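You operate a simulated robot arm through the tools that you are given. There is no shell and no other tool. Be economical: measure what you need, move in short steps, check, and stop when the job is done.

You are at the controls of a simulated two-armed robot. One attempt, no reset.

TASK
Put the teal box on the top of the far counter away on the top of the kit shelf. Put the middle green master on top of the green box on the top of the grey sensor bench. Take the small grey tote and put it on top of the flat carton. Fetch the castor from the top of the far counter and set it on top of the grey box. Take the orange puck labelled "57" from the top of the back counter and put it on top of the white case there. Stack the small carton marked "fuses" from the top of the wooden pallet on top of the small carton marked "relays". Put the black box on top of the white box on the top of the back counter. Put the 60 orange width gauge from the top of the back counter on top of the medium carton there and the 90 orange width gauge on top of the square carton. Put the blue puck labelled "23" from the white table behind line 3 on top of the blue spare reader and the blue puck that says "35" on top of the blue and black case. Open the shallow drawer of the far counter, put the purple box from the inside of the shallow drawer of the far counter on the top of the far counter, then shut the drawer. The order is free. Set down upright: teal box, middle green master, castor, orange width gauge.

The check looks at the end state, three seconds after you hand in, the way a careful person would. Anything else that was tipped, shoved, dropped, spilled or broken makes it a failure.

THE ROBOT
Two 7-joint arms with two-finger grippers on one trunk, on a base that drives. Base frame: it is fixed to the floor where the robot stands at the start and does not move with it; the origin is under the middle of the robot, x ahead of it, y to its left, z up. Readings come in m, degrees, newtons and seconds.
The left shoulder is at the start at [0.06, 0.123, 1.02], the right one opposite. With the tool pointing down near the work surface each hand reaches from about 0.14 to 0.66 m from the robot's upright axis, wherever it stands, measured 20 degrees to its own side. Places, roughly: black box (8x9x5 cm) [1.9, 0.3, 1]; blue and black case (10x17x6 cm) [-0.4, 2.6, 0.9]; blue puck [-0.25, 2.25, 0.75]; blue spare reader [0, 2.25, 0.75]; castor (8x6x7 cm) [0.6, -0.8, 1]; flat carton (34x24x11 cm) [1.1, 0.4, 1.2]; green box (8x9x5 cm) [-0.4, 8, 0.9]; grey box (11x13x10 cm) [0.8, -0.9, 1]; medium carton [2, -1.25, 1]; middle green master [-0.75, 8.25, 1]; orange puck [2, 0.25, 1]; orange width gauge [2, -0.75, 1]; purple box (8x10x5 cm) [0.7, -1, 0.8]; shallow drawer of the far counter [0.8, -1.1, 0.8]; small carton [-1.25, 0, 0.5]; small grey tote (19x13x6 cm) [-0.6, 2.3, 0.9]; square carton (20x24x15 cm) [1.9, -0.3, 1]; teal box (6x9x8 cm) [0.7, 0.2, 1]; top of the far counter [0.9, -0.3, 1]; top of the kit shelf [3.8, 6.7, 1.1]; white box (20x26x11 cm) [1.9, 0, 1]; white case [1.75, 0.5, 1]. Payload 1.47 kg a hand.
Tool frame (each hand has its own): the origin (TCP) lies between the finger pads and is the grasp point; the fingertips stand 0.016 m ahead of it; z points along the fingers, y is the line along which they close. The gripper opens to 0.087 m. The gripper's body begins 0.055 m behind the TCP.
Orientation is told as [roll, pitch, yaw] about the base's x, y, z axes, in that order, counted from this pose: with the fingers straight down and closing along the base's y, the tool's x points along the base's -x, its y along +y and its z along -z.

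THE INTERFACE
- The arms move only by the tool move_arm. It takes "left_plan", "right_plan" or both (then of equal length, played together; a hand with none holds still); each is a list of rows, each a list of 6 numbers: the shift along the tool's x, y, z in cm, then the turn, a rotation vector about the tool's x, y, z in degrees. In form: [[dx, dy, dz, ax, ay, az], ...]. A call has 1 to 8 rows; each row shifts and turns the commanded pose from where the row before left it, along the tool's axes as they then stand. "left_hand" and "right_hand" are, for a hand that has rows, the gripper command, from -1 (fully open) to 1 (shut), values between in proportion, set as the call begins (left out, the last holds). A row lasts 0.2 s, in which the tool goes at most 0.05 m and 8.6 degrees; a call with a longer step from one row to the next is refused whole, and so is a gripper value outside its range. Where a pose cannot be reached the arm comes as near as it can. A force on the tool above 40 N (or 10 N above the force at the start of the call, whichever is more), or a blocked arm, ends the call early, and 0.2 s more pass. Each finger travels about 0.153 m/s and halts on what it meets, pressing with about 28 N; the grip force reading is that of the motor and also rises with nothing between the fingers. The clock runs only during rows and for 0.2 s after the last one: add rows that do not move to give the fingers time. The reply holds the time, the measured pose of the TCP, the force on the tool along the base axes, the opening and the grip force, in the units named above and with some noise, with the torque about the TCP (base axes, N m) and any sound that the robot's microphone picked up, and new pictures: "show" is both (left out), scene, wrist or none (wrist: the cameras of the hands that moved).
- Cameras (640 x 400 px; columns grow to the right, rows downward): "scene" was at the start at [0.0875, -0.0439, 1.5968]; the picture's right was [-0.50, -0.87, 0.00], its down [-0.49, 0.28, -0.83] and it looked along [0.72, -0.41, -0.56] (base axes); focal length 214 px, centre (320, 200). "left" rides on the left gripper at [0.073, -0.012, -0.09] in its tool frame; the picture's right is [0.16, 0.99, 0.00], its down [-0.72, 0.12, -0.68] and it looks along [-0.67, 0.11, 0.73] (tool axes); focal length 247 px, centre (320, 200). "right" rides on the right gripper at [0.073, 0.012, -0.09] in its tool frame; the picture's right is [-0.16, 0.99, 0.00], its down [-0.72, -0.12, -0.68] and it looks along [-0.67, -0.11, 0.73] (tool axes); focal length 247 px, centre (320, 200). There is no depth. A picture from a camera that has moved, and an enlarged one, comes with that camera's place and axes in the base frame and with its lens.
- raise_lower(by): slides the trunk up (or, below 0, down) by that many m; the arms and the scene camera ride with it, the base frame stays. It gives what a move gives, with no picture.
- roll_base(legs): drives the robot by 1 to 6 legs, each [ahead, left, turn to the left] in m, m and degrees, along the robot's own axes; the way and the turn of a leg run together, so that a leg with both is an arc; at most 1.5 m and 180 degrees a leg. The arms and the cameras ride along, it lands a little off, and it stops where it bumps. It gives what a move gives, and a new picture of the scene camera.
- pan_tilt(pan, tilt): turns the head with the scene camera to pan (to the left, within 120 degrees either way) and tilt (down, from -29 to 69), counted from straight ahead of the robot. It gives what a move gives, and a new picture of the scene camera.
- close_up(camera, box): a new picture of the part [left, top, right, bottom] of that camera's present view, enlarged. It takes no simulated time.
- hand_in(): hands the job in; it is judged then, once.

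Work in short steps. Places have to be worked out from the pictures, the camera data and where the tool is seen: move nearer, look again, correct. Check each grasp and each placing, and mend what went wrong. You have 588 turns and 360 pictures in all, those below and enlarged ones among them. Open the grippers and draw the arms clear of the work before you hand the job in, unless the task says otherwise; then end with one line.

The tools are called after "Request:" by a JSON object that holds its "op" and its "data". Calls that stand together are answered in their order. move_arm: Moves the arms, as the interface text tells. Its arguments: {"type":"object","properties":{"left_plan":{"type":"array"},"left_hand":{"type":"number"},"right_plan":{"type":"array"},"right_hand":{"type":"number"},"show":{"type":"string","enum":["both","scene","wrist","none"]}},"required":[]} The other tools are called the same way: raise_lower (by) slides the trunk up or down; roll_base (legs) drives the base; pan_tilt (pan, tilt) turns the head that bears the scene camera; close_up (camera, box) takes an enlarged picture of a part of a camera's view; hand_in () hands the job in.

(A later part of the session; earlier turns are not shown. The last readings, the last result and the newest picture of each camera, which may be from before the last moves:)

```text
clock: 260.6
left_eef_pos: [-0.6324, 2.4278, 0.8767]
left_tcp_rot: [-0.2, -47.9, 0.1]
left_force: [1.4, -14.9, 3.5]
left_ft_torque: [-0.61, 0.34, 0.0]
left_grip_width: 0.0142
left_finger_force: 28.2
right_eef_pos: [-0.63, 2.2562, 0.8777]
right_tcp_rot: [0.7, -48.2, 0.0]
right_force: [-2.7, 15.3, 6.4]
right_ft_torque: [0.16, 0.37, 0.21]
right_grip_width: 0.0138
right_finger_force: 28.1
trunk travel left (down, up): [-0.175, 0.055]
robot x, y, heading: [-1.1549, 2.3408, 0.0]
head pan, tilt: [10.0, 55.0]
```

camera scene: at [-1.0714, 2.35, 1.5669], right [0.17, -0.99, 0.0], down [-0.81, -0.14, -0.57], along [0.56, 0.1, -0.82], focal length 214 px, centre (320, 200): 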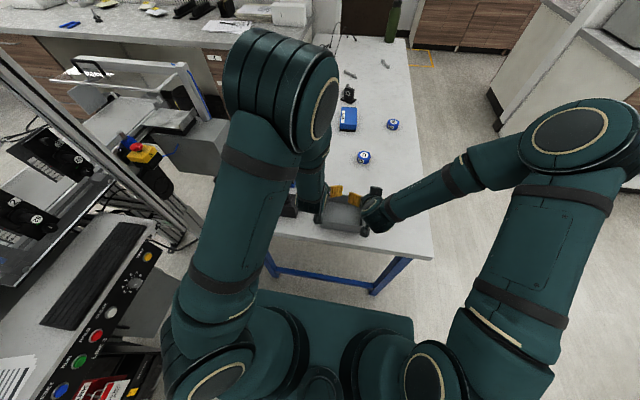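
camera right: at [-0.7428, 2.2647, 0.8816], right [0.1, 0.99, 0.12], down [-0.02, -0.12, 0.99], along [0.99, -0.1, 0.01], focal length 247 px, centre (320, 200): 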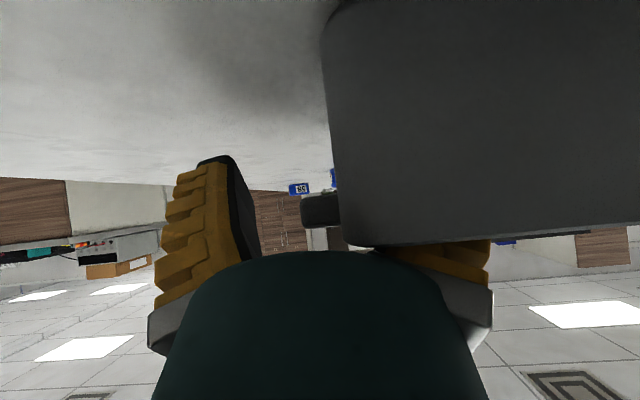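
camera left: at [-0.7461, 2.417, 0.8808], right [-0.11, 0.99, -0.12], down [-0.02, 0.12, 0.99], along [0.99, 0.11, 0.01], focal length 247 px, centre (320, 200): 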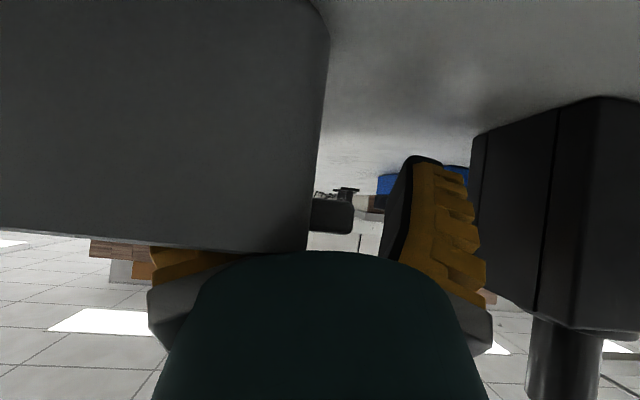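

Both grips hold (1.4 cm). Lift together.

Request:
{"op": "move_arm", "data": {"left_plan": [[-1.1, 0, -1.0, 0, 0, 0], [-2.2, 0, -2.0, 0, 0, 0], [-3, 0, -2.7, 0, 0, 0], [-3, 0, -2.7, 0, 0, 0]], "right_plan": [[-1.1, 0, -1.0, 0, 0, 0], [-2.2, 0, -2.0, 0, 0, 0], [-3, 0, -2.7, 0, 0, 0], [-3, 0, -2.7, 0, 0, 0]], "show": "scene"}}

```text
clock: 261.6
left_eef_pos: [-0.6322, 2.425, 1.0036]
left_tcp_rot: [-0.2, -47.9, 0.0]
left_force: [1.6, -29.6, 1.3]
left_ft_torque: [-0.49, -0.07, -0.04]
left_grip_width: 0.0114
left_finger_force: 28.5
right_eef_pos: [-0.631, 2.255, 1.0053]
right_tcp_rot: [0.6, -48.2, 0.2]
right_force: [-1.9, 29.1, -2.3]
right_ft_torque: [0.1, 0.05, 0.31]
right_grip_width: 0.01
right_finger_force: 27.9
trunk travel left (down, up): [-0.175, 0.055]
robot x, y, heading: [-1.1555, 2.3388, -0.3]
head pan, tilt: [10.0, 55.0]
camera scene: at [-1.0742, 2.3509, 1.5671], right [0.17, -0.99, 0.0], down [-0.81, -0.14, -0.57], along [0.57, 0.1, -0.82], focal length 214 px, centre (320, 200)
```

scene: 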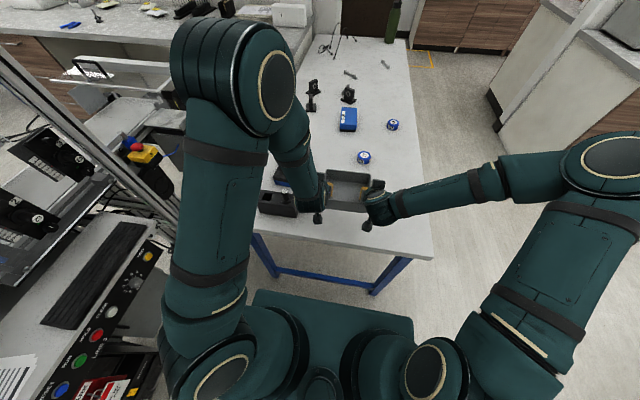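

Lifted level, but the hands strain apart by ~29 N. Relieve by moving each inward 2 mm, and raise a bit more.

Request:
{"op": "move_arm", "data": {"left_plan": [[0, -0.2, 0, 0, 0, 0], [-2.2, 0, -2.0, 0, 0, 0], [-2.2, 0, -2.0, 0, 0, 0]], "right_plan": [[0, 0.2, 0, 0, 0, 0], [-2.2, 0, -2.0, 0, 0, 0], [-2.2, 0, -2.0, 0, 0, 0]], "show": "none"}}

```text
clock: 262.4
left_eef_pos: [-0.6322, 2.4249, 1.0624]
left_tcp_rot: [-0.1, -47.7, 0.3]
left_force: [1.9, -12.6, 2.3]
left_ft_torque: [-0.46, 0.07, 0.11]
left_grip_width: 0.0113
left_finger_force: 28.5
right_eef_pos: [-0.6327, 2.2567, 1.064]
right_tcp_rot: [0.4, -48.1, 0.0]
right_force: [-1.7, 13.4, -2.6]
right_ft_torque: [0.12, -0.07, 0.11]
right_grip_width: 0.0097
right_finger_force: 28.1
trunk travel left (down, up): [-0.175, 0.055]
robot x, y, heading: [-1.1582, 2.3413, -0.4]
head pan, tilt: [10.0, 55.0]
```

Strain reduced. Drive around toward the left end of the counter.

Request:
{"op": "roll_base", "data": {"legs": [[-0.03, -1.14, 0.4], [1.2, 0, 0], [0.5, 0, 0], [0, 0, -90]]}}

```text
clock: 284.7
left_eef_pos: [0.6015, 0.6733, 1.0613]
left_tcp_rot: [0.0, -47.7, -89.5]
left_force: [7.3, -0.1, -0.1]
left_ft_torque: [-0.05, 0.4, 0.19]
left_grip_width: 0.0137
left_finger_force: 27.9
right_eef_pos: [0.4327, 0.6705, 1.0625]
right_tcp_rot: [0.5, -48.2, -89.6]
right_force: [-8.0, 0.0, -3.1]
right_ft_torque: [0.03, -0.15, -0.12]
right_grip_width: 0.0108
right_finger_force: 28.3
trunk travel left (down, up): [-0.175, 0.055]
robot x, y, heading: [0.5128, 1.1961, -89.7]
head pan, tilt: [10.0, 55.0]
camera scene: at [0.5246, 1.1141, 1.5669], right [-0.98, -0.18, 0.0], down [-0.15, 0.81, -0.57], along [0.1, -0.56, -0.82], focal length 214 px, centre (320, 200)
```

scene: 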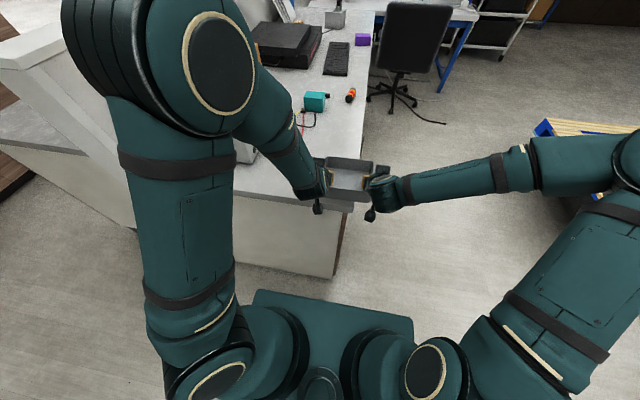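

Pan the head left to see the carton on the instrument.

Request:
{"op": "pan_tilt", "data": {"pan": 50, "tilt": 40}}

```text
clock: 285.7
left_eef_pos: [0.6017, 0.6724, 1.0611]
left_tcp_rot: [0.0, -47.8, -89.3]
left_force: [1.0, 0.2, 1.2]
left_ft_torque: [-0.01, 0.43, 0.12]
left_grip_width: 0.0134
left_finger_force: 27.7
right_eef_pos: [0.4329, 0.6708, 1.0629]
right_tcp_rot: [0.5, -48.1, -89.5]
right_force: [-1.5, -0.7, -2.7]
right_ft_torque: [0.04, -0.22, -0.05]
right_grip_width: 0.0106
right_finger_force: 27.5
trunk travel left (down, up): [-0.175, 0.055]
robot x, y, heading: [0.5101, 1.1958, -89.7]
head pan, tilt: [50.0, 40.0]
camera scene: at [0.5772, 1.1307, 1.5876], right [-0.64, -0.77, 0.0], down [-0.49, 0.41, -0.77], along [0.59, -0.49, -0.64], focal length 214 px, centre (320, 200)
```

scene: 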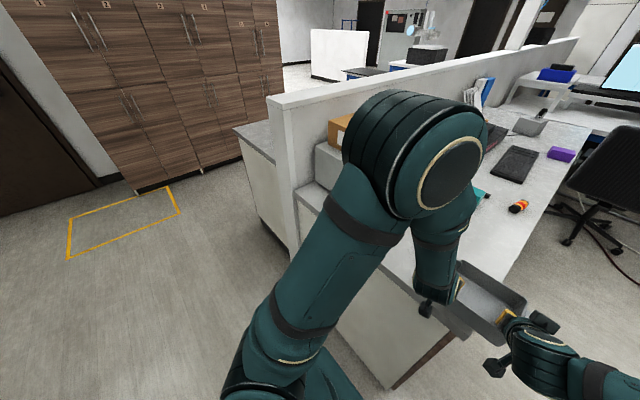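

Raise the trunk and tote high before moving over.

Request:
{"op": "raise_lower", "data": {"by": 0.05}}

Request:
{"op": "move_arm", "data": {"left_plan": [[-3.2, 0, -2.9, 0, 0, 0], [-3.2, 0, -2.9, 0, 0, 0], [-3.2, 0, -2.9, 0, 0, 0], [-3.2, 0, -2.9, 0, 0, 0], [-3.2, 0, -2.9, 0, 0, 0], [0, 0, 0, 0, 0, 0]], "right_plan": [[-3.2, 0, -2.9, 0, 0, 0], [-3.2, 0, -2.9, 0, 0, 0], [-3.2, 0, -2.9, 0, 0, 0], [-3.2, 0, -2.9, 0, 0, 0], [-3.2, 0, -2.9, 0, 0, 0], [0, 0, 0, 0, 0, 0]], "show": "none"}}

```text
clock: 286.6
left_eef_pos: [0.6022, 0.6735, 1.1115]
left_tcp_rot: [0.0, -47.8, -89.4]
left_force: [1.0, -0.1, 1.6]
left_ft_torque: [-0.03, 0.44, 0.13]
left_grip_width: 0.0133
left_finger_force: 27.9
right_eef_pos: [0.4327, 0.6709, 1.1133]
right_tcp_rot: [0.5, -48.1, -89.7]
right_force: [-1.5, 0.1, -1.7]
right_ft_torque: [0.02, -0.19, -0.05]
right_grip_width: 0.0108
right_finger_force: 27.7
trunk travel left (down, up): [-0.225, 0.005]
robot x, y, heading: [0.5093, 1.195, -89.7]
head pan, tilt: [50.0, 40.0]
```

```text
clock: 287.6
left_eef_pos: [0.5835, 0.6783, 1.2439]
left_tcp_rot: [0.2, -46.0, -91.0]
left_force: [1.2, -0.8, 1.1]
left_ft_torque: [-0.09, 0.45, 0.29]
left_grip_width: 0.0141
left_finger_force: 28.2
right_eef_pos: [0.4174, 0.6697, 1.2587]
right_tcp_rot: [-0.3, -47.9, -90.9]
right_force: [-2.5, 1.4, -2.3]
right_ft_torque: [0.16, -0.17, 0.01]
right_grip_width: 0.0121
right_finger_force: 28.1
trunk travel left (down, up): [-0.225, 0.005]
robot x, y, heading: [0.5092, 1.1906, -89.6]
head pan, tilt: [50.0, 40.0]
stopped in row 4 (left hand): the force on the tool passed its limit at 49 N (the readings are from after the stop); the commanded pose is now the measured one
```

The left hand lagged and strain tripped the limit. Level by raising the left alone slightly and view.

Request:
{"op": "move_arm", "data": {"left_plan": [[-0.5, 0, -0.4, 0, 0, 0], [-0.5, 0, -0.5, 0, 0, 0]], "show": "scene"}}

```text
clock: 288.2
left_eef_pos: [0.5898, 0.6741, 1.2573]
left_tcp_rot: [0.0, -46.0, -90.8]
left_force: [11.9, -1.7, 0.1]
left_ft_torque: [-0.1, 0.48, 0.32]
left_grip_width: 0.013
left_finger_force: 28.6
right_eef_pos: [0.4225, 0.6666, 1.2586]
right_tcp_rot: [-0.7, -47.9, -90.6]
right_force: [-11.5, 1.0, -2.4]
right_ft_torque: [0.09, -0.16, -0.06]
right_grip_width: 0.0124
right_finger_force: 28.2
trunk travel left (down, up): [-0.225, 0.005]
robot x, y, heading: [0.5109, 1.1947, -89.6]
head pan, tilt: [50.0, 40.0]
camera scene: at [0.5784, 1.1298, 1.6375], right [-0.64, -0.77, 0.0], down [-0.5, 0.41, -0.77], along [0.59, -0.49, -0.64], focal length 214 px, centre (320, 200)
```

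scene: 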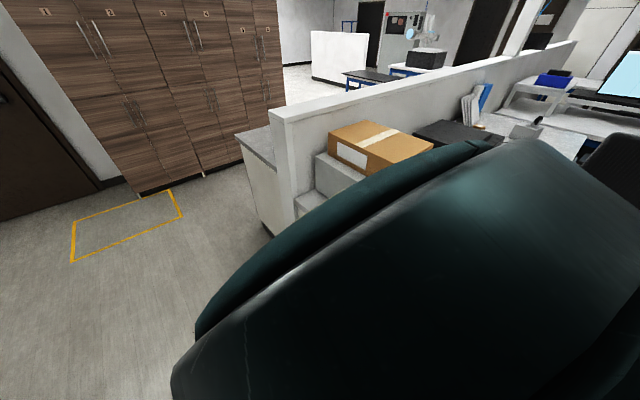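

Carton measured: top z≈1.29, x 0.86–1.21, y 0.35–0.59. The left elbow is right by the head; turn the head away to the right before raising further.

Request:
{"op": "pan_tilt", "data": {"pan": -40, "tilt": 20}}

Request:
{"op": "move_arm", "data": {"left_plan": [[-1.5, 0, -1.3, 0, 0, 0], [-1.5, 0, -1.3, 0, 0, 0], [-1.5, 0, -1.3, 0, 0, 0]], "right_plan": [[-1.5, 0, -1.3, 0, 0, 0], [-1.5, 0, -1.3, 0, 0, 0], [-1.5, 0, -1.3, 0, 0, 0]], "show": "none"}}

```text
clock: 289.8
left_eef_pos: [0.588, 0.6758, 1.2589]
left_tcp_rot: [-0.1, -46.3, -90.7]
left_force: [21.7, -0.2, 2.5]
left_ft_torque: [-0.13, 0.53, 0.47]
left_grip_width: 0.0136
left_finger_force: 28.4
right_eef_pos: [0.4209, 0.6675, 1.2593]
right_tcp_rot: [-0.6, -48.1, -90.7]
right_force: [-22.4, 1.1, -3.2]
right_ft_torque: [0.13, -0.15, -0.16]
right_grip_width: 0.0128
right_finger_force: 28.2
trunk travel left (down, up): [-0.225, 0.005]
robot x, y, heading: [0.5107, 1.1966, -89.7]
head pan, tilt: [-40.0, 20.0]
camera scene: at [0.4589, 1.1086, 1.6694], right [-0.82, 0.57, 0.0], down [0.19, 0.28, -0.94], along [-0.54, -0.77, -0.34], focal length 214 px, centre (320, 200)
```

scene: 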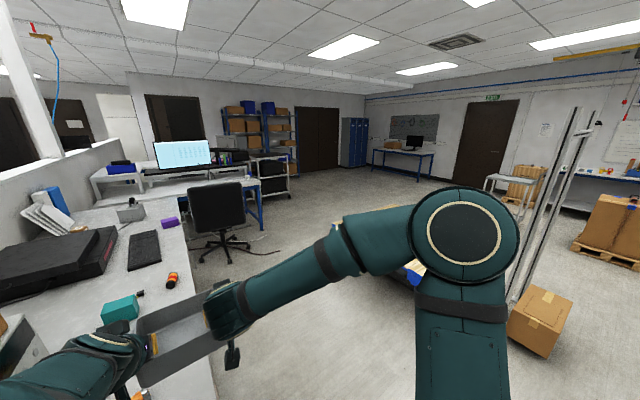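

```text
clock: 290.5
left_eef_pos: [0.604, 0.6679, 1.2942]
left_tcp_rot: [-2.8, -44.5, -87.1]
left_force: [-7.6, 1.1, 1.4]
left_ft_torque: [0.01, 0.26, -0.03]
left_grip_width: 0.0119
left_finger_force: 28.6
right_eef_pos: [0.4332, 0.6704, 1.3065]
right_tcp_rot: [0.4, -48.3, -89.4]
right_force: [7.5, -0.8, -3.3]
right_ft_torque: [0.04, -0.07, -0.04]
right_grip_width: 0.0113
right_finger_force: 27.7
trunk travel left (down, up): [-0.225, 0.005]
robot x, y, heading: [0.5124, 1.1959, -89.6]
head pan, tilt: [-40.0, 20.0]
stopped in row 3 (right hand): the force on the tool passed its limit at 47 N (the readings are from after the stop); the commanded pose is now the measured one
```

The left arm's elbow posture limits height. I'll set the tote on the free counter end, then try the right hand alone. Move over it first.

Request:
{"op": "roll_base", "data": {"legs": [[0.11, 0.11, 0]]}}

Request:
{"op": "move_arm", "data": {"left_plan": [[3.2, 0, 2.9, 0, 0, 0], [3.2, 0, 2.9, 0, 0, 0], [3.2, 0, 2.9, 0, 0, 0], [3.2, 0, 2.9, 0, 0, 0]], "right_plan": [[3.3, 0, 3.0, 0, 0, 0], [3.3, 0, 3.0, 0, 0, 0], [3.3, 0, 3.0, 0, 0, 0], [3.3, 0, 3.0, 0, 0, 0]], "show": "scene"}}

```text
clock: 292.1
left_eef_pos: [0.7135, 0.5587, 1.2948]
left_tcp_rot: [-2.6, -44.4, -87.2]
left_force: [-21.0, 1.2, 2.9]
left_ft_torque: [-0.02, 0.35, -0.2]
left_grip_width: 0.0114
left_finger_force: 27.8
right_eef_pos: [0.5456, 0.5614, 1.3058]
right_tcp_rot: [0.4, -48.3, -89.4]
right_force: [20.8, -0.5, -4.1]
right_ft_torque: [0.04, -0.03, 0.13]
right_grip_width: 0.0108
right_finger_force: 27.5
trunk travel left (down, up): [-0.225, 0.005]
robot x, y, heading: [0.6214, 1.0862, -89.6]
head pan, tilt: [-40.0, 20.0]
camera scene: at [0.5636, 1.0038, 1.669], right [-0.77, 0.64, 0.0], down [0.22, 0.26, -0.94], along [-0.6, -0.72, -0.34], focal length 214 px, centre (320, 200)
```

scene: 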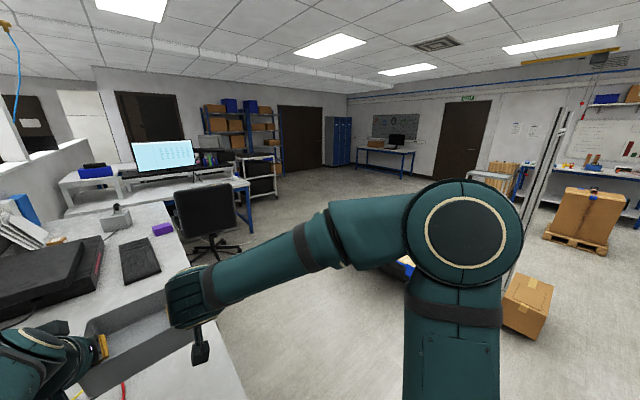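

```text
clock: 293.1
left_eef_pos: [0.7098, 0.5646, 1.1199]
left_tcp_rot: [-2.6, -44.5, -86.8]
left_force: [18.4, 3.0, 3.8]
left_ft_torque: [0.34, 1.14, -0.2]
left_grip_width: 0.009
left_finger_force: 27.4
right_eef_pos: [0.5454, 0.5548, 1.1273]
right_tcp_rot: [0.4, -48.2, -89.8]
right_force: [-18.6, -3.7, -5.4]
right_ft_torque: [-0.35, -0.21, -0.16]
right_grip_width: 0.0112
right_finger_force: 28.0
trunk travel left (down, up): [-0.225, 0.005]
robot x, y, heading: [0.6208, 1.0851, -89.6]
head pan, tilt: [-40.0, 20.0]
camera scene: at [0.5627, 1.0006, 1.6687], right [-0.77, 0.64, 0.0], down [0.22, 0.27, -0.94], along [-0.6, -0.72, -0.34], focal length 214 px, centre (320, 200)
```

scene: 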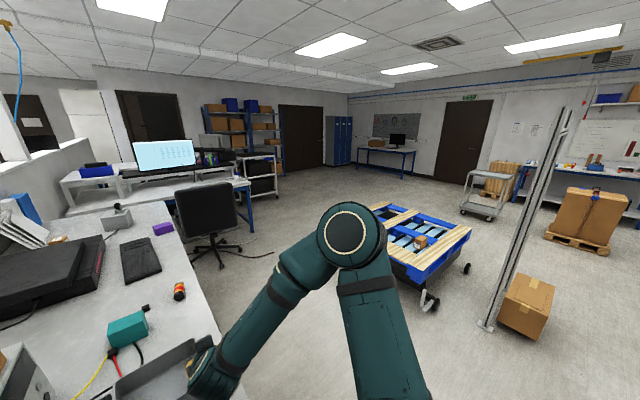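

Request:
{"op": "move_arm", "data": {"left_plan": [[2.1, 0, 2.14, 0, 0, 0], [2.1, 0, 2.14, 0, 0, 0], [2.1, 0, 2.14, 0, 0, 0]], "right_plan": [[2.3, 0, 2.07, 0, 0, 0], [2.3, 0, 2.07, 0, 0, 0], [2.3, 0, 2.07, 0, 0, 0]], "show": "scene"}}

```text
clock: 294.0
left_eef_pos: [0.7072, 0.5692, 1.0361]
left_tcp_rot: [-2.7, -44.9, -86.9]
left_force: [3.0, 5.6, 14.9]
left_ft_torque: [0.56, 0.85, -0.23]
left_grip_width: 0.0061
left_finger_force: 28.1
right_eef_pos: [0.546, 0.5565, 1.0412]
right_tcp_rot: [0.3, -49.1, -89.6]
right_force: [-3.3, 0.8, 8.4]
right_ft_torque: [-0.34, -0.33, -0.01]
right_grip_width: 0.016
right_finger_force: 27.9
trunk travel left (down, up): [-0.225, 0.005]
robot x, y, heading: [0.6255, 1.0832, -89.7]
head pan, tilt: [-40.0, 20.0]
stopped in row 3 (left hand): the force on the tool passed its limit at 54 N (the readings are from after the stop); the commanded pose is now the measured one
camera scene: at [0.5639, 1.0068, 1.6695], right [-0.77, 0.64, 0.0], down [0.22, 0.26, -0.94], along [-0.6, -0.72, -0.34], focal length 214 px, centre (320, 200)
```

scene: 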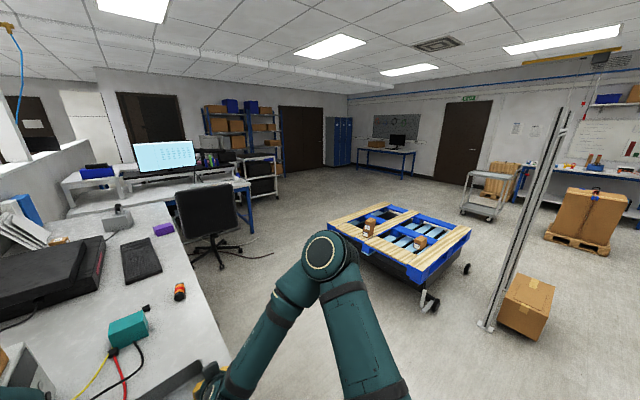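

Request:
{"op": "pan_tilt", "data": {"pan": 0, "tilt": 50}}

```text
clock: 295.1
left_eef_pos: [0.7074, 0.5687, 1.0363]
left_tcp_rot: [-2.6, -45.0, -87.0]
left_force: [2.8, 3.2, 16.6]
left_ft_torque: [0.25, 0.92, -0.52]
left_grip_width: 0.006
left_finger_force: 28.0
right_eef_pos: [0.5449, 0.5563, 1.0403]
right_tcp_rot: [0.2, -48.9, -89.5]
right_force: [-2.5, -3.2, 11.9]
right_ft_torque: [-0.32, -0.34, 0.05]
right_grip_width: 0.016
right_finger_force: 28.0
trunk travel left (down, up): [-0.225, 0.005]
robot x, y, heading: [0.6224, 1.0876, -89.8]
head pan, tilt: [0.0, 50.0]
camera scene: at [0.6234, 1.001, 1.6237], right [-1.0, 0.0, 0.0], down [0.0, 0.76, -0.64], along [0.0, -0.64, -0.76], focal length 214 px, centre (320, 200)
```

scene: 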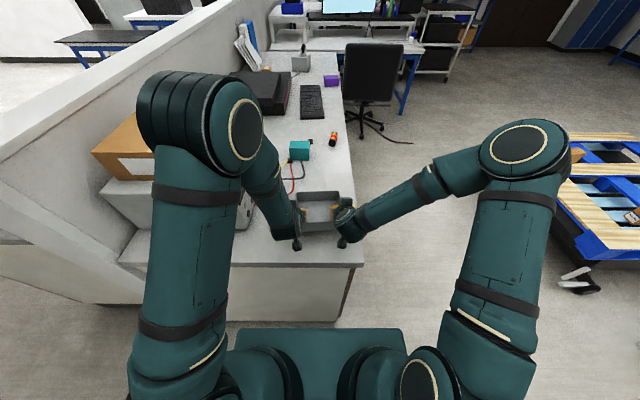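

Request:
{"op": "close_up", "data": {"camera": "scene", "box": [260, 150, 380, 260]}}

```text
3.64 times, centred on (320, 205) of scene
camera zoom: at [0.6234, 1.001, 1.6237], right [-1.0, 0.0, 0.0], down [0.0, 0.76, -0.64], along [0.0, -0.64, -0.76], focal length 780 px, centre (320, 182)
```

zoom: 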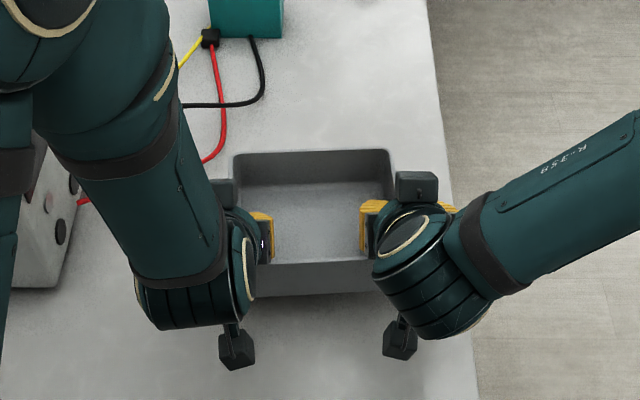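

Request:
{"op": "move_arm", "data": {"left_plan": [[0.3, 0, 0.3, 0, 0, 0], [0.3, 0, 0.3, 0, 0, 0], [0.3, 0, 0.3, 0, 0, 0]], "right_plan": [[0.3, 0, 0.27, 0, 0, 0], [0.3, 0, 0.27, 0, 0, 0], [0.3, 0, 0.27, 0, 0, 0]], "show": "wrist"}}

```text
clock: 295.5
left_eef_pos: [0.7076, 0.5665, 1.0343]
left_tcp_rot: [-2.7, -45.4, -86.8]
left_force: [4.4, 8.8, 23.0]
left_ft_torque: [0.81, 0.99, -0.59]
left_grip_width: 0.0062
left_finger_force: 28.4
right_eef_pos: [0.5466, 0.556, 1.037]
right_tcp_rot: [0.4, -49.2, -89.6]
right_force: [1.0, -2.0, 4.0]
right_ft_torque: [-0.37, -0.55, 0.04]
right_grip_width: 0.0143
right_finger_force: 27.9
trunk travel left (down, up): [-0.225, 0.005]
robot x, y, heading: [0.6263, 1.0834, -89.7]
head pan, tilt: [0.0, 50.0]
stopped in row 2 (left hand): the force on the tool passed its limit at 44 N (the readings are from after the stop); the commanded pose is now the measured one
camera right: at [0.5585, 0.6709, 1.0405], right [0.99, -0.09, 0.12], down [-0.12, 0.04, 0.99], along [-0.1, -0.99, 0.03], focal length 247 px, centre (320, 200)
camera left: at [0.6934, 0.6832, 1.0455], right [0.98, 0.13, -0.15], down [0.15, -0.02, 0.99], along [0.13, -0.99, -0.04], focal length 247 px, centre (320, 200)
```

right: 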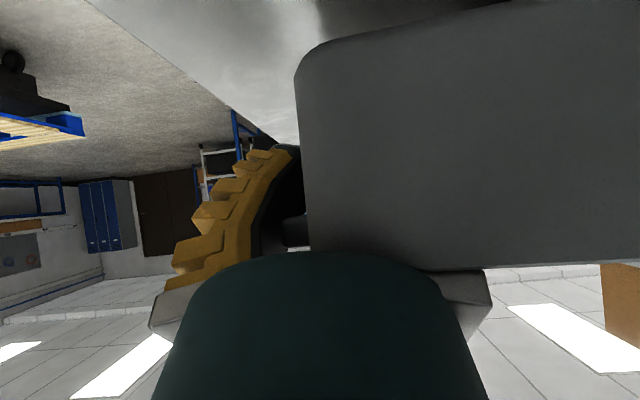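
left: 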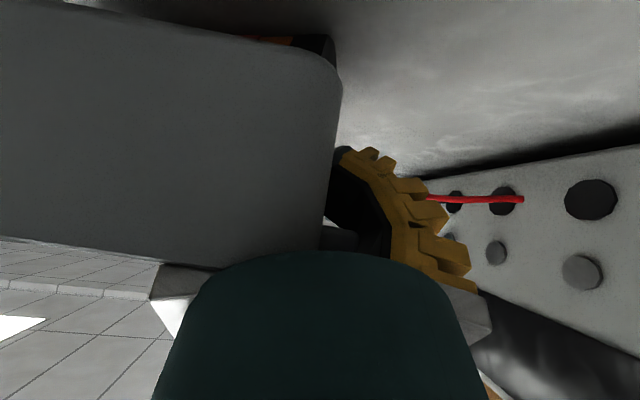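

The tote's far edge rests, near edge slightly up. Open both hands to let it settle.

Request:
{"op": "move_arm", "data": {"left_plan": [[0, 0, 0, 0, 0, 0], [0, 0, 0, 0, 0, 0]], "right_plan": [[0, 0, 0, 0, 0, 0], [0, 0, 0, 0, 0, 0]], "left_hand": -0.3, "right_hand": -0.3, "show": "none"}}

Request:
{"op": "close_up", "data": {"camera": "scene", "box": [260, 150, 380, 260]}}

```text
clock: 296.1
left_eef_pos: [0.707, 0.5664, 1.0319]
left_tcp_rot: [-2.6, -45.2, -86.9]
left_force: [0.7, 1.4, 0.8]
left_ft_torque: [0.06, 0.01, -0.01]
left_grip_width: 0.0612
left_finger_force: 3.2
right_eef_pos: [0.5467, 0.555, 1.0346]
right_tcp_rot: [0.3, -48.9, -89.7]
right_force: [-0.3, 0.2, 0.5]
right_ft_torque: [0.01, 0.0, -0.01]
right_grip_width: 0.0616
right_finger_force: 3.3
trunk travel left (down, up): [-0.225, 0.005]
robot x, y, heading: [0.6238, 1.0856, -89.6]
head pan, tilt: [0.0, 50.0]
```

```text
3.64 times, centred on (320, 205) of scene
camera zoom: at [0.6236, 0.9985, 1.6234], right [-1.0, -0.01, 0.0], down [0.0, 0.77, -0.64], along [0.0, -0.64, -0.77], focal length 780 px, centre (320, 182)
```

zoom: 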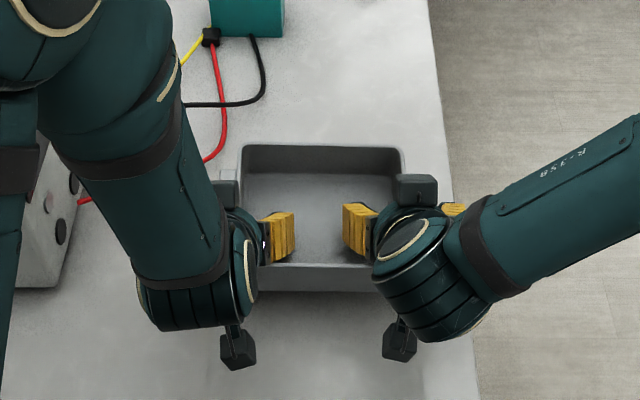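

Tote sits level on the counter. Withdraw the left hand up and aside; lower the right hand for a deep grip.

Request:
{"op": "move_arm", "data": {"left_plan": [[-2.1, 0, -2.1, 0, 0, 0], [-2.8, 0, -2.8, 0, 0, 0], [-2.8, 0, -2.8, 0, 0, 0], [0, 0, -4.5, 0, 0, 0], [0, 4, -2, 0, 0, 0], [0, 4, -2, 0, 0, 0], [0, 4, 0, 0, 0, 0], [0, 4, 0, 0, 0, 0]], "right_plan": [[0, 0, 0, 0, 0, 0], [0.65, 0, 0.57, 0, 0, 0], [0.65, 0, 0.57, 0, 0, 0], [0.65, 0, 0.57, 0, 0, 0], [0, 0, 0, 0, 0, 0], [0, 0, 0, 0, 0, 0], [0, 0, 0, 0, 0, 0], [0, 0, 0, 0, 0, 0]], "left_hand": -0.3, "show": "none"}}

```text
clock: 297.3
left_eef_pos: [0.7439, 0.613, 1.1817]
left_tcp_rot: [-2.8, -45.2, -87.0]
left_force: [-0.3, -0.7, 0.2]
left_ft_torque: [0.02, -0.03, 0.0]
left_grip_width: 0.0612
left_finger_force: 3.9
right_eef_pos: [0.5501, 0.5533, 1.0143]
right_tcp_rot: [0.6, -49.5, -89.7]
right_force: [-0.4, 1.3, 25.1]
right_ft_torque: [1.56, -0.48, 0.07]
right_grip_width: 0.0613
right_finger_force: 3.9
trunk travel left (down, up): [-0.225, 0.005]
robot x, y, heading: [0.6219, 1.085, -89.5]
head pan, tilt: [0.0, 50.0]
stopped in row 5 (right hand): the force on the tool passed its limit at 49 N (the readings are from after the stop); the commanded pose is now the measured one
```

Finger tips reached the tote floor. Raise 3 mm and close the right hand.

Request:
{"op": "move_arm", "data": {"right_plan": [[-0.25, 0, -0.2, 0, 0, 0], [0, 0, 0, 0, 0, 0], [0, 0, 0, 0, 0, 0], [0, 0, 0, 0, 0, 0]], "right_hand": 1, "show": "none"}}

Request:
{"op": "move_arm", "data": {"right_plan": [[-1.5, 0, -1.3, 0, 0, 0], [-2.2, 0, -2, 0, 0, 0]], "show": "scene"}}

```text
clock: 298.3
left_eef_pos: [0.7425, 0.612, 1.181]
left_tcp_rot: [-2.6, -45.2, -86.8]
left_force: [0.2, 0.1, -0.6]
left_ft_torque: [0.0, -0.02, 0.01]
left_grip_width: 0.0614
left_finger_force: 3.6
right_eef_pos: [0.5475, 0.5537, 1.0152]
right_tcp_rot: [0.5, -49.3, -89.7]
right_force: [-2.7, -1.9, 9.9]
right_ft_torque: [-0.01, -0.74, -0.08]
right_grip_width: 0.0254
right_finger_force: 27.9
trunk travel left (down, up): [-0.225, 0.005]
robot x, y, heading: [0.6212, 1.0849, -89.6]
head pan, tilt: [0.0, 50.0]
```

```text
clock: 298.9
left_eef_pos: [0.742, 0.6137, 1.1815]
left_tcp_rot: [-2.7, -45.1, -86.9]
left_force: [-0.1, 0.5, -0.2]
left_ft_torque: [0.02, 0.01, 0.01]
left_grip_width: 0.0614
left_finger_force: 3.9
right_eef_pos: [0.5481, 0.5577, 1.0638]
right_tcp_rot: [0.6, -49.2, -89.6]
right_force: [0.7, 1.6, 1.8]
right_ft_torque: [0.15, -0.45, 0.19]
right_grip_width: 0.0097
right_finger_force: 27.9
trunk travel left (down, up): [-0.225, 0.005]
robot x, y, heading: [0.6214, 1.085, -89.5]
head pan, tilt: [0.0, 50.0]
camera scene: at [0.6234, 1.0001, 1.6235], right [-1.0, -0.01, 0.0], down [0.0, 0.77, -0.64], along [0.0, -0.64, -0.77], focal length 214 px, centre (320, 200)
```

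scene: 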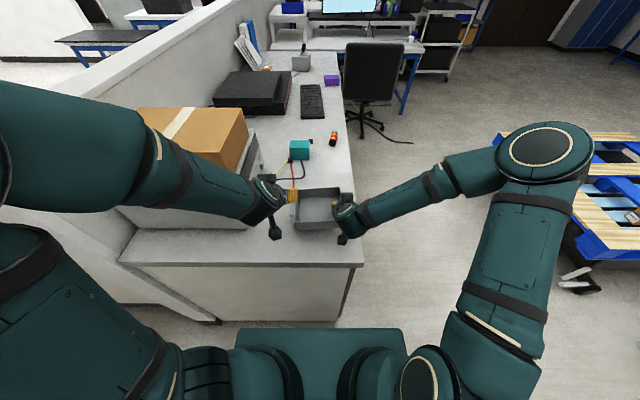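

The fingers slid to the plain wall above the handle. Raise a little more to see if the single grip holds.

Request:
{"op": "move_arm", "data": {"right_plan": [[-1.5, 0, -1.3, 0, 0, 0], [-2.2, 0, -2, 0, 0, 0]], "show": "none"}}

Request:
{"op": "close_up", "data": {"camera": "scene", "box": [240, 150, 400, 270]}}

```text
clock: 299.5
left_eef_pos: [0.7426, 0.612, 1.1817]
left_tcp_rot: [-2.6, -45.2, -86.9]
left_force: [0.7, -0.8, -0.3]
left_ft_torque: [0.01, -0.01, 0.0]
left_grip_width: 0.0615
left_finger_force: 4.2
right_eef_pos: [0.5478, 0.5577, 1.1141]
right_tcp_rot: [0.5, -49.2, -89.8]
right_force: [0.0, 0.0, -2.3]
right_ft_torque: [-0.01, 0.05, -0.02]
right_grip_width: 0.0061
right_finger_force: 28.0
trunk travel left (down, up): [-0.225, 0.005]
robot x, y, heading: [0.6206, 1.0817, -89.7]
head pan, tilt: [0.0, 50.0]
```

```text
3.33 times, centred on (320, 210) of scene
camera zoom: at [0.6235, 0.9997, 1.6235], right [-1.0, -0.01, 0.0], down [0.0, 0.77, -0.64], along [0.0, -0.64, -0.77], focal length 715 px, centre (320, 167)
```

zoom: 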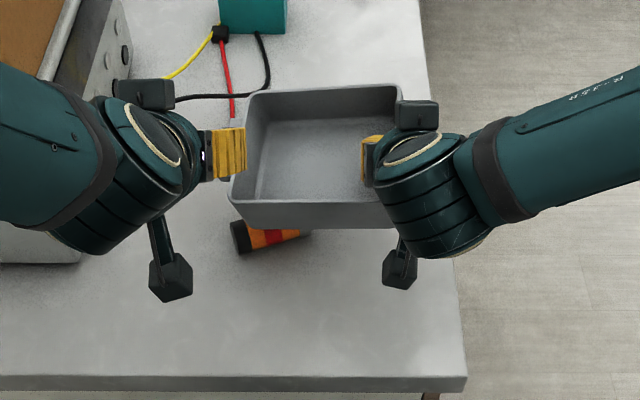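

Surprise: an orange cylinder lies under where I had put the tote; I'll check it afterwards. The right hand alone now holds the tote level at the rim. Move the left hand off and raise the tote slowly.

Request:
{"op": "move_arm", "data": {"left_plan": [[0, 2, 0, 0, 0, 0], [0, 2, -3, 0, 0, 0], [0, 2, -4, 0, 0, 0], [0, 0, -4.5, 0, 0, 0], [0, 0, -4.5, 0, 0, 0], [0, 0, -4, 0, 0, 0]], "right_plan": [[0, 0, 0, 0, 0, 0], [-1.5, 0, -1.3, 0, 0, 0], [-1.5, 0, -1.3, 0, 0, 0], [-1.5, 0, -1.3, 0, 0, 0], [-1.5, 0, -1.3, 0, 0, 0], [-1.5, 0, -1.3, 0, 0, 0]], "show": "scene"}}

```text
clock: 300.9
left_eef_pos: [0.806, 0.745, 1.3304]
left_tcp_rot: [-2.7, -45.1, -87.0]
left_force: [0.3, 0.7, -0.2]
left_ft_torque: [0.0, 0.04, -0.01]
left_grip_width: 0.0614
left_finger_force: 3.4
left hand out of reach, approached as far as the arm can: row 3, 4
right_eef_pos: [0.5481, 0.557, 1.214]
right_tcp_rot: [0.5, -49.3, -89.6]
right_force: [-0.1, 1.1, -0.5]
right_ft_torque: [0.02, 0.15, 0.0]
right_grip_width: 0.0059
right_finger_force: 28.7
trunk travel left (down, up): [-0.225, 0.005]
robot x, y, heading: [0.623, 1.0896, -89.5]
head pan, tilt: [0.0, 50.0]
camera scene: at [0.6252, 0.9999, 1.6235], right [-1.0, -0.01, 0.0], down [0.0, 0.77, -0.64], along [0.0, -0.64, -0.77], focal length 214 px, centre (320, 200)
```

scene: 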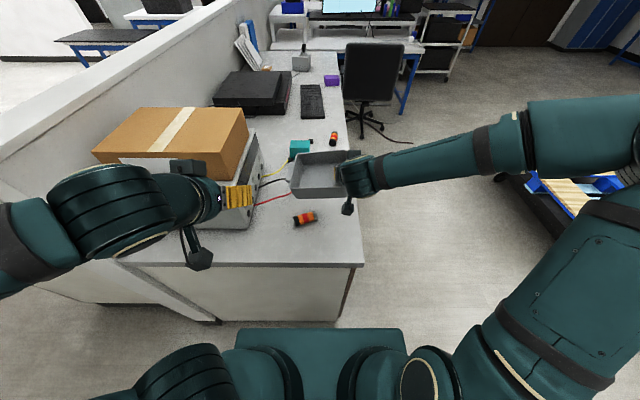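

Request:
{"op": "close_up", "data": {"camera": "scene", "box": [230, 120, 390, 240]}}

```text
3.33 times, centred on (310, 180) of scene
camera zoom: at [0.6252, 0.9999, 1.6235], right [-1.0, -0.01, 0.0], down [0.0, 0.77, -0.64], along [0.0, -0.64, -0.77], focal length 715 px, centre (353, 267)
```

zoom: 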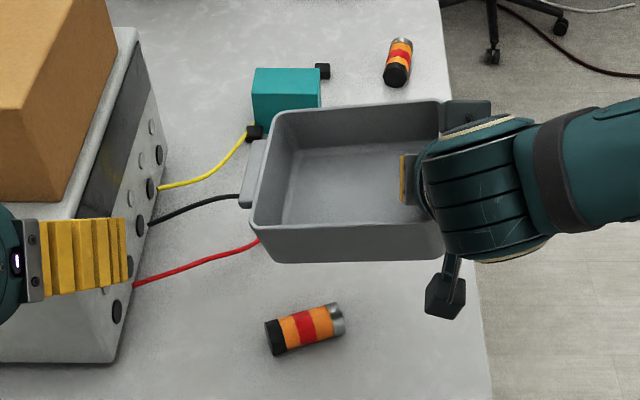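

The cylinder lies about where it was at the start. Raise the tote and fold the left hand back toward a vertical neutral pose.

Request:
{"op": "move_arm", "data": {"left_plan": [[0, -2, 0, 0, 8, 0], [0, -2, 0, 0, 8, 0], [0, -2, 0, 0, 8, 0], [0, -2, 0, 0, 8, 0], [2, 0, 0, 0, 8, 0], [3, 0, 0, 0, 5, 0], [3, 0, 0, 0, 0, 0], [3, 0, 0, 0, 0, 0]], "right_plan": [[-1.7, 0, -1.5, 0, 0, 0], [-1.7, 0, -1.5, 0, 0, 0], [-1.7, 0, -1.5, 0, 0, 0], [-1.7, 0, -1.5, 0, 0, 0], [-1.7, 0, -1.5, 0, 0, 0], [-1.7, 0, -1.5, 0, 0, 0], [-1.7, 0, -1.5, 0, 0, 0], [-1.7, 0, -1.5, 0, 0, 0]], "show": "none"}}

```text
clock: 302.7
left_eef_pos: [0.723, 0.8554, 1.3257]
left_tcp_rot: [-1.9, -0.2, -88.8]
left_force: [-0.8, -0.6, 0.4]
left_ft_torque: [0.01, 0.01, 0.03]
left_grip_width: 0.0614
left_finger_force: 3.9
right_eef_pos: [0.5468, 0.5601, 1.3941]
right_tcp_rot: [0.5, -49.4, -89.6]
right_force: [0.2, -0.7, -1.7]
right_ft_torque: [0.05, 0.08, -0.04]
right_grip_width: 0.0057
right_finger_force: 28.2
trunk travel left (down, up): [-0.225, 0.005]
robot x, y, heading: [0.6207, 1.0856, -89.6]
head pan, tilt: [0.0, 50.0]
```

Raised to 1.394. Now strafe left 0.40 (toward +x) over the carton.

Request:
{"op": "roll_base", "data": {"legs": [[0, 0.4, 0]]}}

Request:
{"op": "close_up", "data": {"camera": "scene", "box": [180, 80, 480, 280]}}

```text
clock: 306.7
left_eef_pos: [1.1113, 0.8532, 1.3237]
left_tcp_rot: [-1.9, -0.1, -89.0]
left_force: [-0.2, 0.0, 1.3]
left_ft_torque: [-0.02, -0.02, 0.0]
left_grip_width: 0.0615
left_finger_force: 3.9
right_eef_pos: [0.9332, 0.5595, 1.3942]
right_tcp_rot: [0.5, -49.2, -90.1]
right_force: [0.1, -1.1, -2.2]
right_ft_torque: [0.02, 0.08, -0.01]
right_grip_width: 0.006
right_finger_force: 28.3
trunk travel left (down, up): [-0.225, 0.005]
robot x, y, heading: [1.0148, 1.0887, -89.9]
head pan, tilt: [0.0, 50.0]
camera scene: at [1.015, 1.0001, 1.6235], right [-1.0, 0.0, 0.0], down [0.0, 0.77, -0.64], along [0.0, -0.64, -0.77], focal length 214 px, centre (320, 200)
```

scene: 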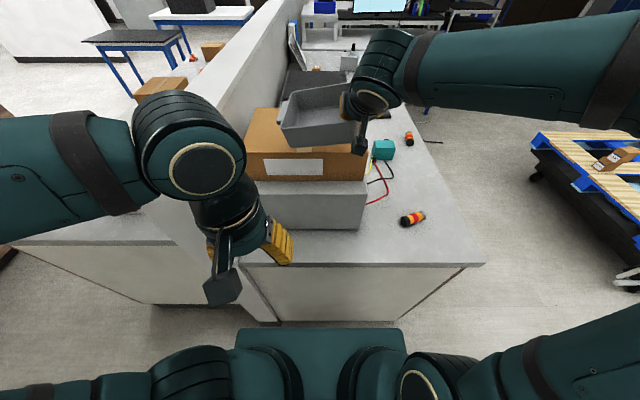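

```text
2.00 times, centred on (330, 180) of scene
camera zoom: at [1.015, 1.0001, 1.6235], right [-1.0, 0.0, 0.0], down [0.0, 0.77, -0.64], along [0.0, -0.64, -0.77], focal length 429 px, centre (300, 240)
```

zoom: 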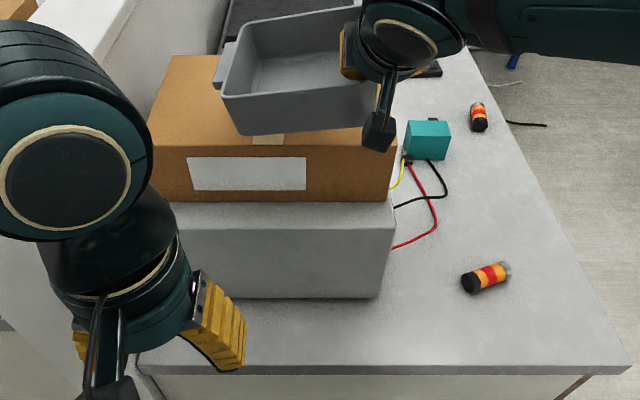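

Carton: top z≈1.24, near edge y≈0.507, x 0.88–1.22. The tote tilts ~6° but is secure. Move the base 4 cm forward, then extend the arm over the carton while lowering slightly.

Request:
{"op": "roll_base", "data": {"legs": [[0.035, 0.03, 0]]}}

Request:
{"op": "move_arm", "data": {"right_plan": [[1.3, 0, 1.2, 0, 0, 0], [1.3, 0, 1.2, 0, 0, 0], [-1.3, 0, 1.5, 0, 0, 0], [-1.3, 0, 1.5, 0, 0, 0], [-1.3, 0, 1.5, 0, 0, 0], [-1.3, 0, 1.5, 0, 0, 0]], "show": "none"}}

```text
clock: 307.7
left_eef_pos: [1.1422, 0.8188, 1.3234]
left_tcp_rot: [-1.9, -0.1, -89.0]
left_force: [-0.3, -0.5, -0.1]
left_ft_torque: [-0.01, 0.03, 0.01]
left_grip_width: 0.0612
left_finger_force: 3.2
right_eef_pos: [0.9628, 0.5248, 1.3931]
right_tcp_rot: [0.4, -49.2, -89.9]
right_force: [0.0, 0.0, -0.8]
right_ft_torque: [0.03, 0.1, -0.02]
right_grip_width: 0.0058
right_finger_force: 27.5
trunk travel left (down, up): [-0.225, 0.005]
robot x, y, heading: [1.0436, 1.0513, -89.9]
head pan, tilt: [0.0, 50.0]
camera scene: at [1.0447, 0.9643, 1.6234], right [-1.0, 0.0, 0.0], down [0.0, 0.77, -0.64], along [0.0, -0.64, -0.77], focal length 214 px, centre (320, 200)
```

scene: 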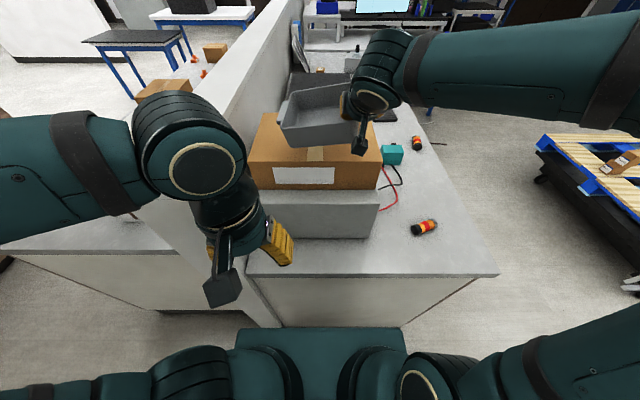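

```text
clock: 309.1
left_eef_pos: [1.141, 0.8186, 1.3236]
left_tcp_rot: [-1.9, -0.1, -89.1]
left_force: [-0.9, -0.5, -0.5]
left_ft_torque: [-0.01, -0.03, -0.02]
left_grip_width: 0.0611
left_finger_force: 4.1
right_eef_pos: [0.9636, 0.4438, 1.3584]
right_tcp_rot: [0.5, -49.3, -90.0]
right_force: [0.1, -0.4, -1.9]
right_ft_torque: [0.0, 0.11, 0.01]
right_grip_width: 0.0061
right_finger_force: 28.0
trunk travel left (down, up): [-0.225, 0.005]
robot x, y, heading: [1.0396, 1.0512, -90.1]
head pan, tilt: [0.0, 50.0]
```

Reached. A bit further, then check the view before lowering.

Request:
{"op": "move_arm", "data": {"right_plan": [[-1.2, 0, 1.4, 0, 0, 0], [1.3, 0, 1.2, 0, 0, 0]], "show": "none"}}

Request:
{"op": "close_up", "data": {"camera": "scene", "box": [220, 60, 440, 210]}}

```text
clock: 309.7
left_eef_pos: [1.141, 0.8208, 1.3237]
left_tcp_rot: [-1.9, -0.2, -89.0]
left_force: [-0.7, -0.2, -0.3]
left_ft_torque: [-0.05, 0.0, -0.01]
left_grip_width: 0.0613
left_finger_force: 3.6
right_eef_pos: [0.9633, 0.4269, 1.3434]
right_tcp_rot: [0.6, -49.5, -90.2]
right_force: [-1.8, -0.7, 4.0]
right_ft_torque: [0.11, -0.57, -0.03]
right_grip_width: 0.0063
right_finger_force: 27.7
trunk travel left (down, up): [-0.225, 0.005]
robot x, y, heading: [1.0404, 1.0556, -89.9]
head pan, tilt: [0.0, 50.0]
```

```text
2.67 times, centred on (330, 135) of scene
camera zoom: at [1.0431, 0.9668, 1.6236], right [-1.0, 0.0, 0.0], down [0.0, 0.77, -0.64], along [0.0, -0.64, -0.77], focal length 572 px, centre (293, 373)
```

zoom: 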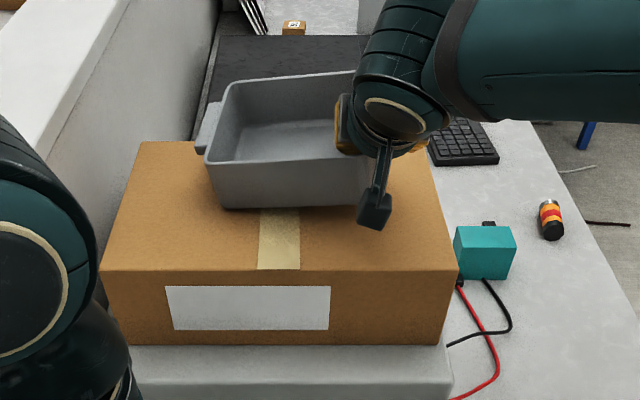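

Left side is touching but the tote sits far back; lift 1 cm, come back 4 cm, and lower again.

Request:
{"op": "move_arm", "data": {"right_plan": [[-0.8, 0, -0.7, 0, 0, 0], [1.3, 0, -1.5, 0, 0, 0], [1.3, 0, -1.5, 0, 0, 0], [0.8, 0, 0.7, 0, 0, 0], [0.5, 0, 0.45, 0, 0, 0]], "show": "none"}}

Request:
{"op": "close_up", "data": {"camera": "scene", "box": [220, 60, 440, 210]}}

```text
clock: 310.9
left_eef_pos: [1.1401, 0.8215, 1.3241]
left_tcp_rot: [-1.8, -0.2, -89.2]
left_force: [0.1, 0.1, 0.2]
left_ft_torque: [-0.01, 0.0, -0.04]
left_grip_width: 0.0612
left_finger_force: 3.6
right_eef_pos: [0.9621, 0.4677, 1.337]
right_tcp_rot: [0.7, -49.5, -90.2]
right_force: [-3.4, 1.5, 7.1]
right_ft_torque: [0.31, -1.12, 0.3]
right_grip_width: 0.0059
right_finger_force: 28.3
trunk travel left (down, up): [-0.225, 0.005]
robot x, y, heading: [1.0403, 1.0514, -90.3]
head pan, tilt: [0.0, 50.0]
```

```text
2.67 times, centred on (330, 135) of scene
camera zoom: at [1.0429, 0.9665, 1.6236], right [-1.0, 0.0, 0.0], down [0.0, 0.77, -0.64], along [0.0, -0.64, -0.77], focal length 572 px, centre (293, 373)
```

zoom: 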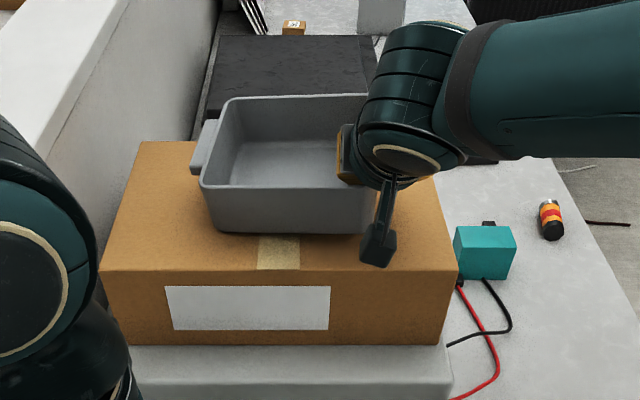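

Centred on the carton. Lower a bit and release, then withdraw upward-back.

Request:
{"op": "move_arm", "data": {"right_plan": [[0.4, 0, 0.35, 0, 0, 0], [0.4, 0, 0.35, 0, 0, 0]], "show": "none"}}

Request:
{"op": "move_arm", "data": {"right_plan": [[0, 0, 0, 0, 0, 0], [0, 0, 0, 0, 0, 0], [-0.8, 0, -0.7, 0, 0, 0], [-1.5, 0, -1.3, 0, 0, 0], [-1.5, 0, -2, 0, 0, 0], [0, 0, -4, 0, 0, 0], [0, 0, -4, 0, 0, 0], [0, 0, -4, 0, 0, 0]], "right_hand": -0.5, "show": "scene"}}

```text
clock: 311.5
left_eef_pos: [1.1402, 0.8194, 1.3245]
left_tcp_rot: [-1.8, -0.2, -89.1]
left_force: [0.0, -0.3, -0.6]
left_ft_torque: [0.01, 0.02, 0.01]
left_grip_width: 0.0613
left_finger_force: 3.4
right_eef_pos: [0.9622, 0.4672, 1.324]
right_tcp_rot: [0.6, -49.3, -90.0]
right_force: [-2.6, 0.0, 7.3]
right_ft_torque: [0.27, -1.16, 0.15]
right_grip_width: 0.0064
right_finger_force: 28.0
trunk travel left (down, up): [-0.225, 0.005]
robot x, y, heading: [1.0389, 1.0522, -89.9]
head pan, tilt: [0.0, 50.0]
```

```text
clock: 313.3
left_eef_pos: [1.1406, 0.8215, 1.3242]
left_tcp_rot: [-1.9, -0.3, -89.1]
left_force: [0.0, 1.4, -0.3]
left_ft_torque: [-0.03, -0.01, -0.01]
left_grip_width: 0.0616
left_finger_force: 3.0
right_eef_pos: [0.9617, 0.5622, 1.4572]
right_tcp_rot: [0.4, -49.3, -90.0]
right_force: [0.9, 1.1, -0.1]
right_ft_torque: [-0.01, -0.01, -0.02]
right_grip_width: 0.0693
right_finger_force: 3.3
trunk travel left (down, up): [-0.225, 0.005]
robot x, y, heading: [1.0427, 1.0522, -90.2]
head pan, tilt: [0.0, 50.0]
camera scene: at [1.0434, 0.9673, 1.6236], right [-1.0, 0.0, 0.0], down [0.0, 0.77, -0.64], along [0.0, -0.64, -0.77], focal length 214 px, centre (320, 200)
```

scene: 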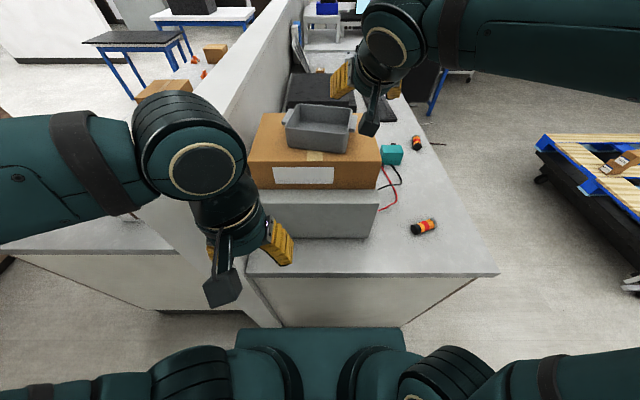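

Tote placed on the flat carton. Next: the teal box, approached from the front of the counter.

Request:
{"op": "roll_base", "data": {"legs": [[-0.25, 0, 0], [0, -1.05, 0], [0, 0, 90], [0, -1.05, 0]]}}

```text
clock: 337.3
left_eef_pos: [0.22, 0.3518, 1.3252]
left_tcp_rot: [-1.9, -0.3, 1.7]
left_force: [0.2, -0.8, -0.7]
left_ft_torque: [-0.01, -0.03, 0.0]
left_grip_width: 0.0614
left_finger_force: 3.1
right_eef_pos: [0.4808, 0.1756, 1.4556]
right_tcp_rot: [0.5, -49.1, 0.8]
right_force: [0.2, -1.2, 0.4]
right_ft_torque: [0.0, 0.04, 0.02]
right_grip_width: 0.0695
right_finger_force: 3.1
trunk travel left (down, up): [-0.225, 0.005]
robot x, y, heading: [-0.0093, 0.2513, 0.6]
head pan, tilt: [0.0, 50.0]
camera scene: at [0.0766, 0.2517, 1.6235], right [0.01, -1.0, 0.0], down [-0.77, -0.01, -0.64], along [0.64, 0.01, -0.77], focal length 214 px, centre (320, 200)
```

scene: 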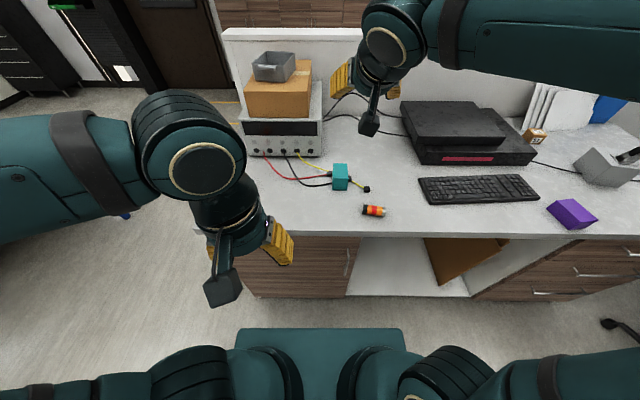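

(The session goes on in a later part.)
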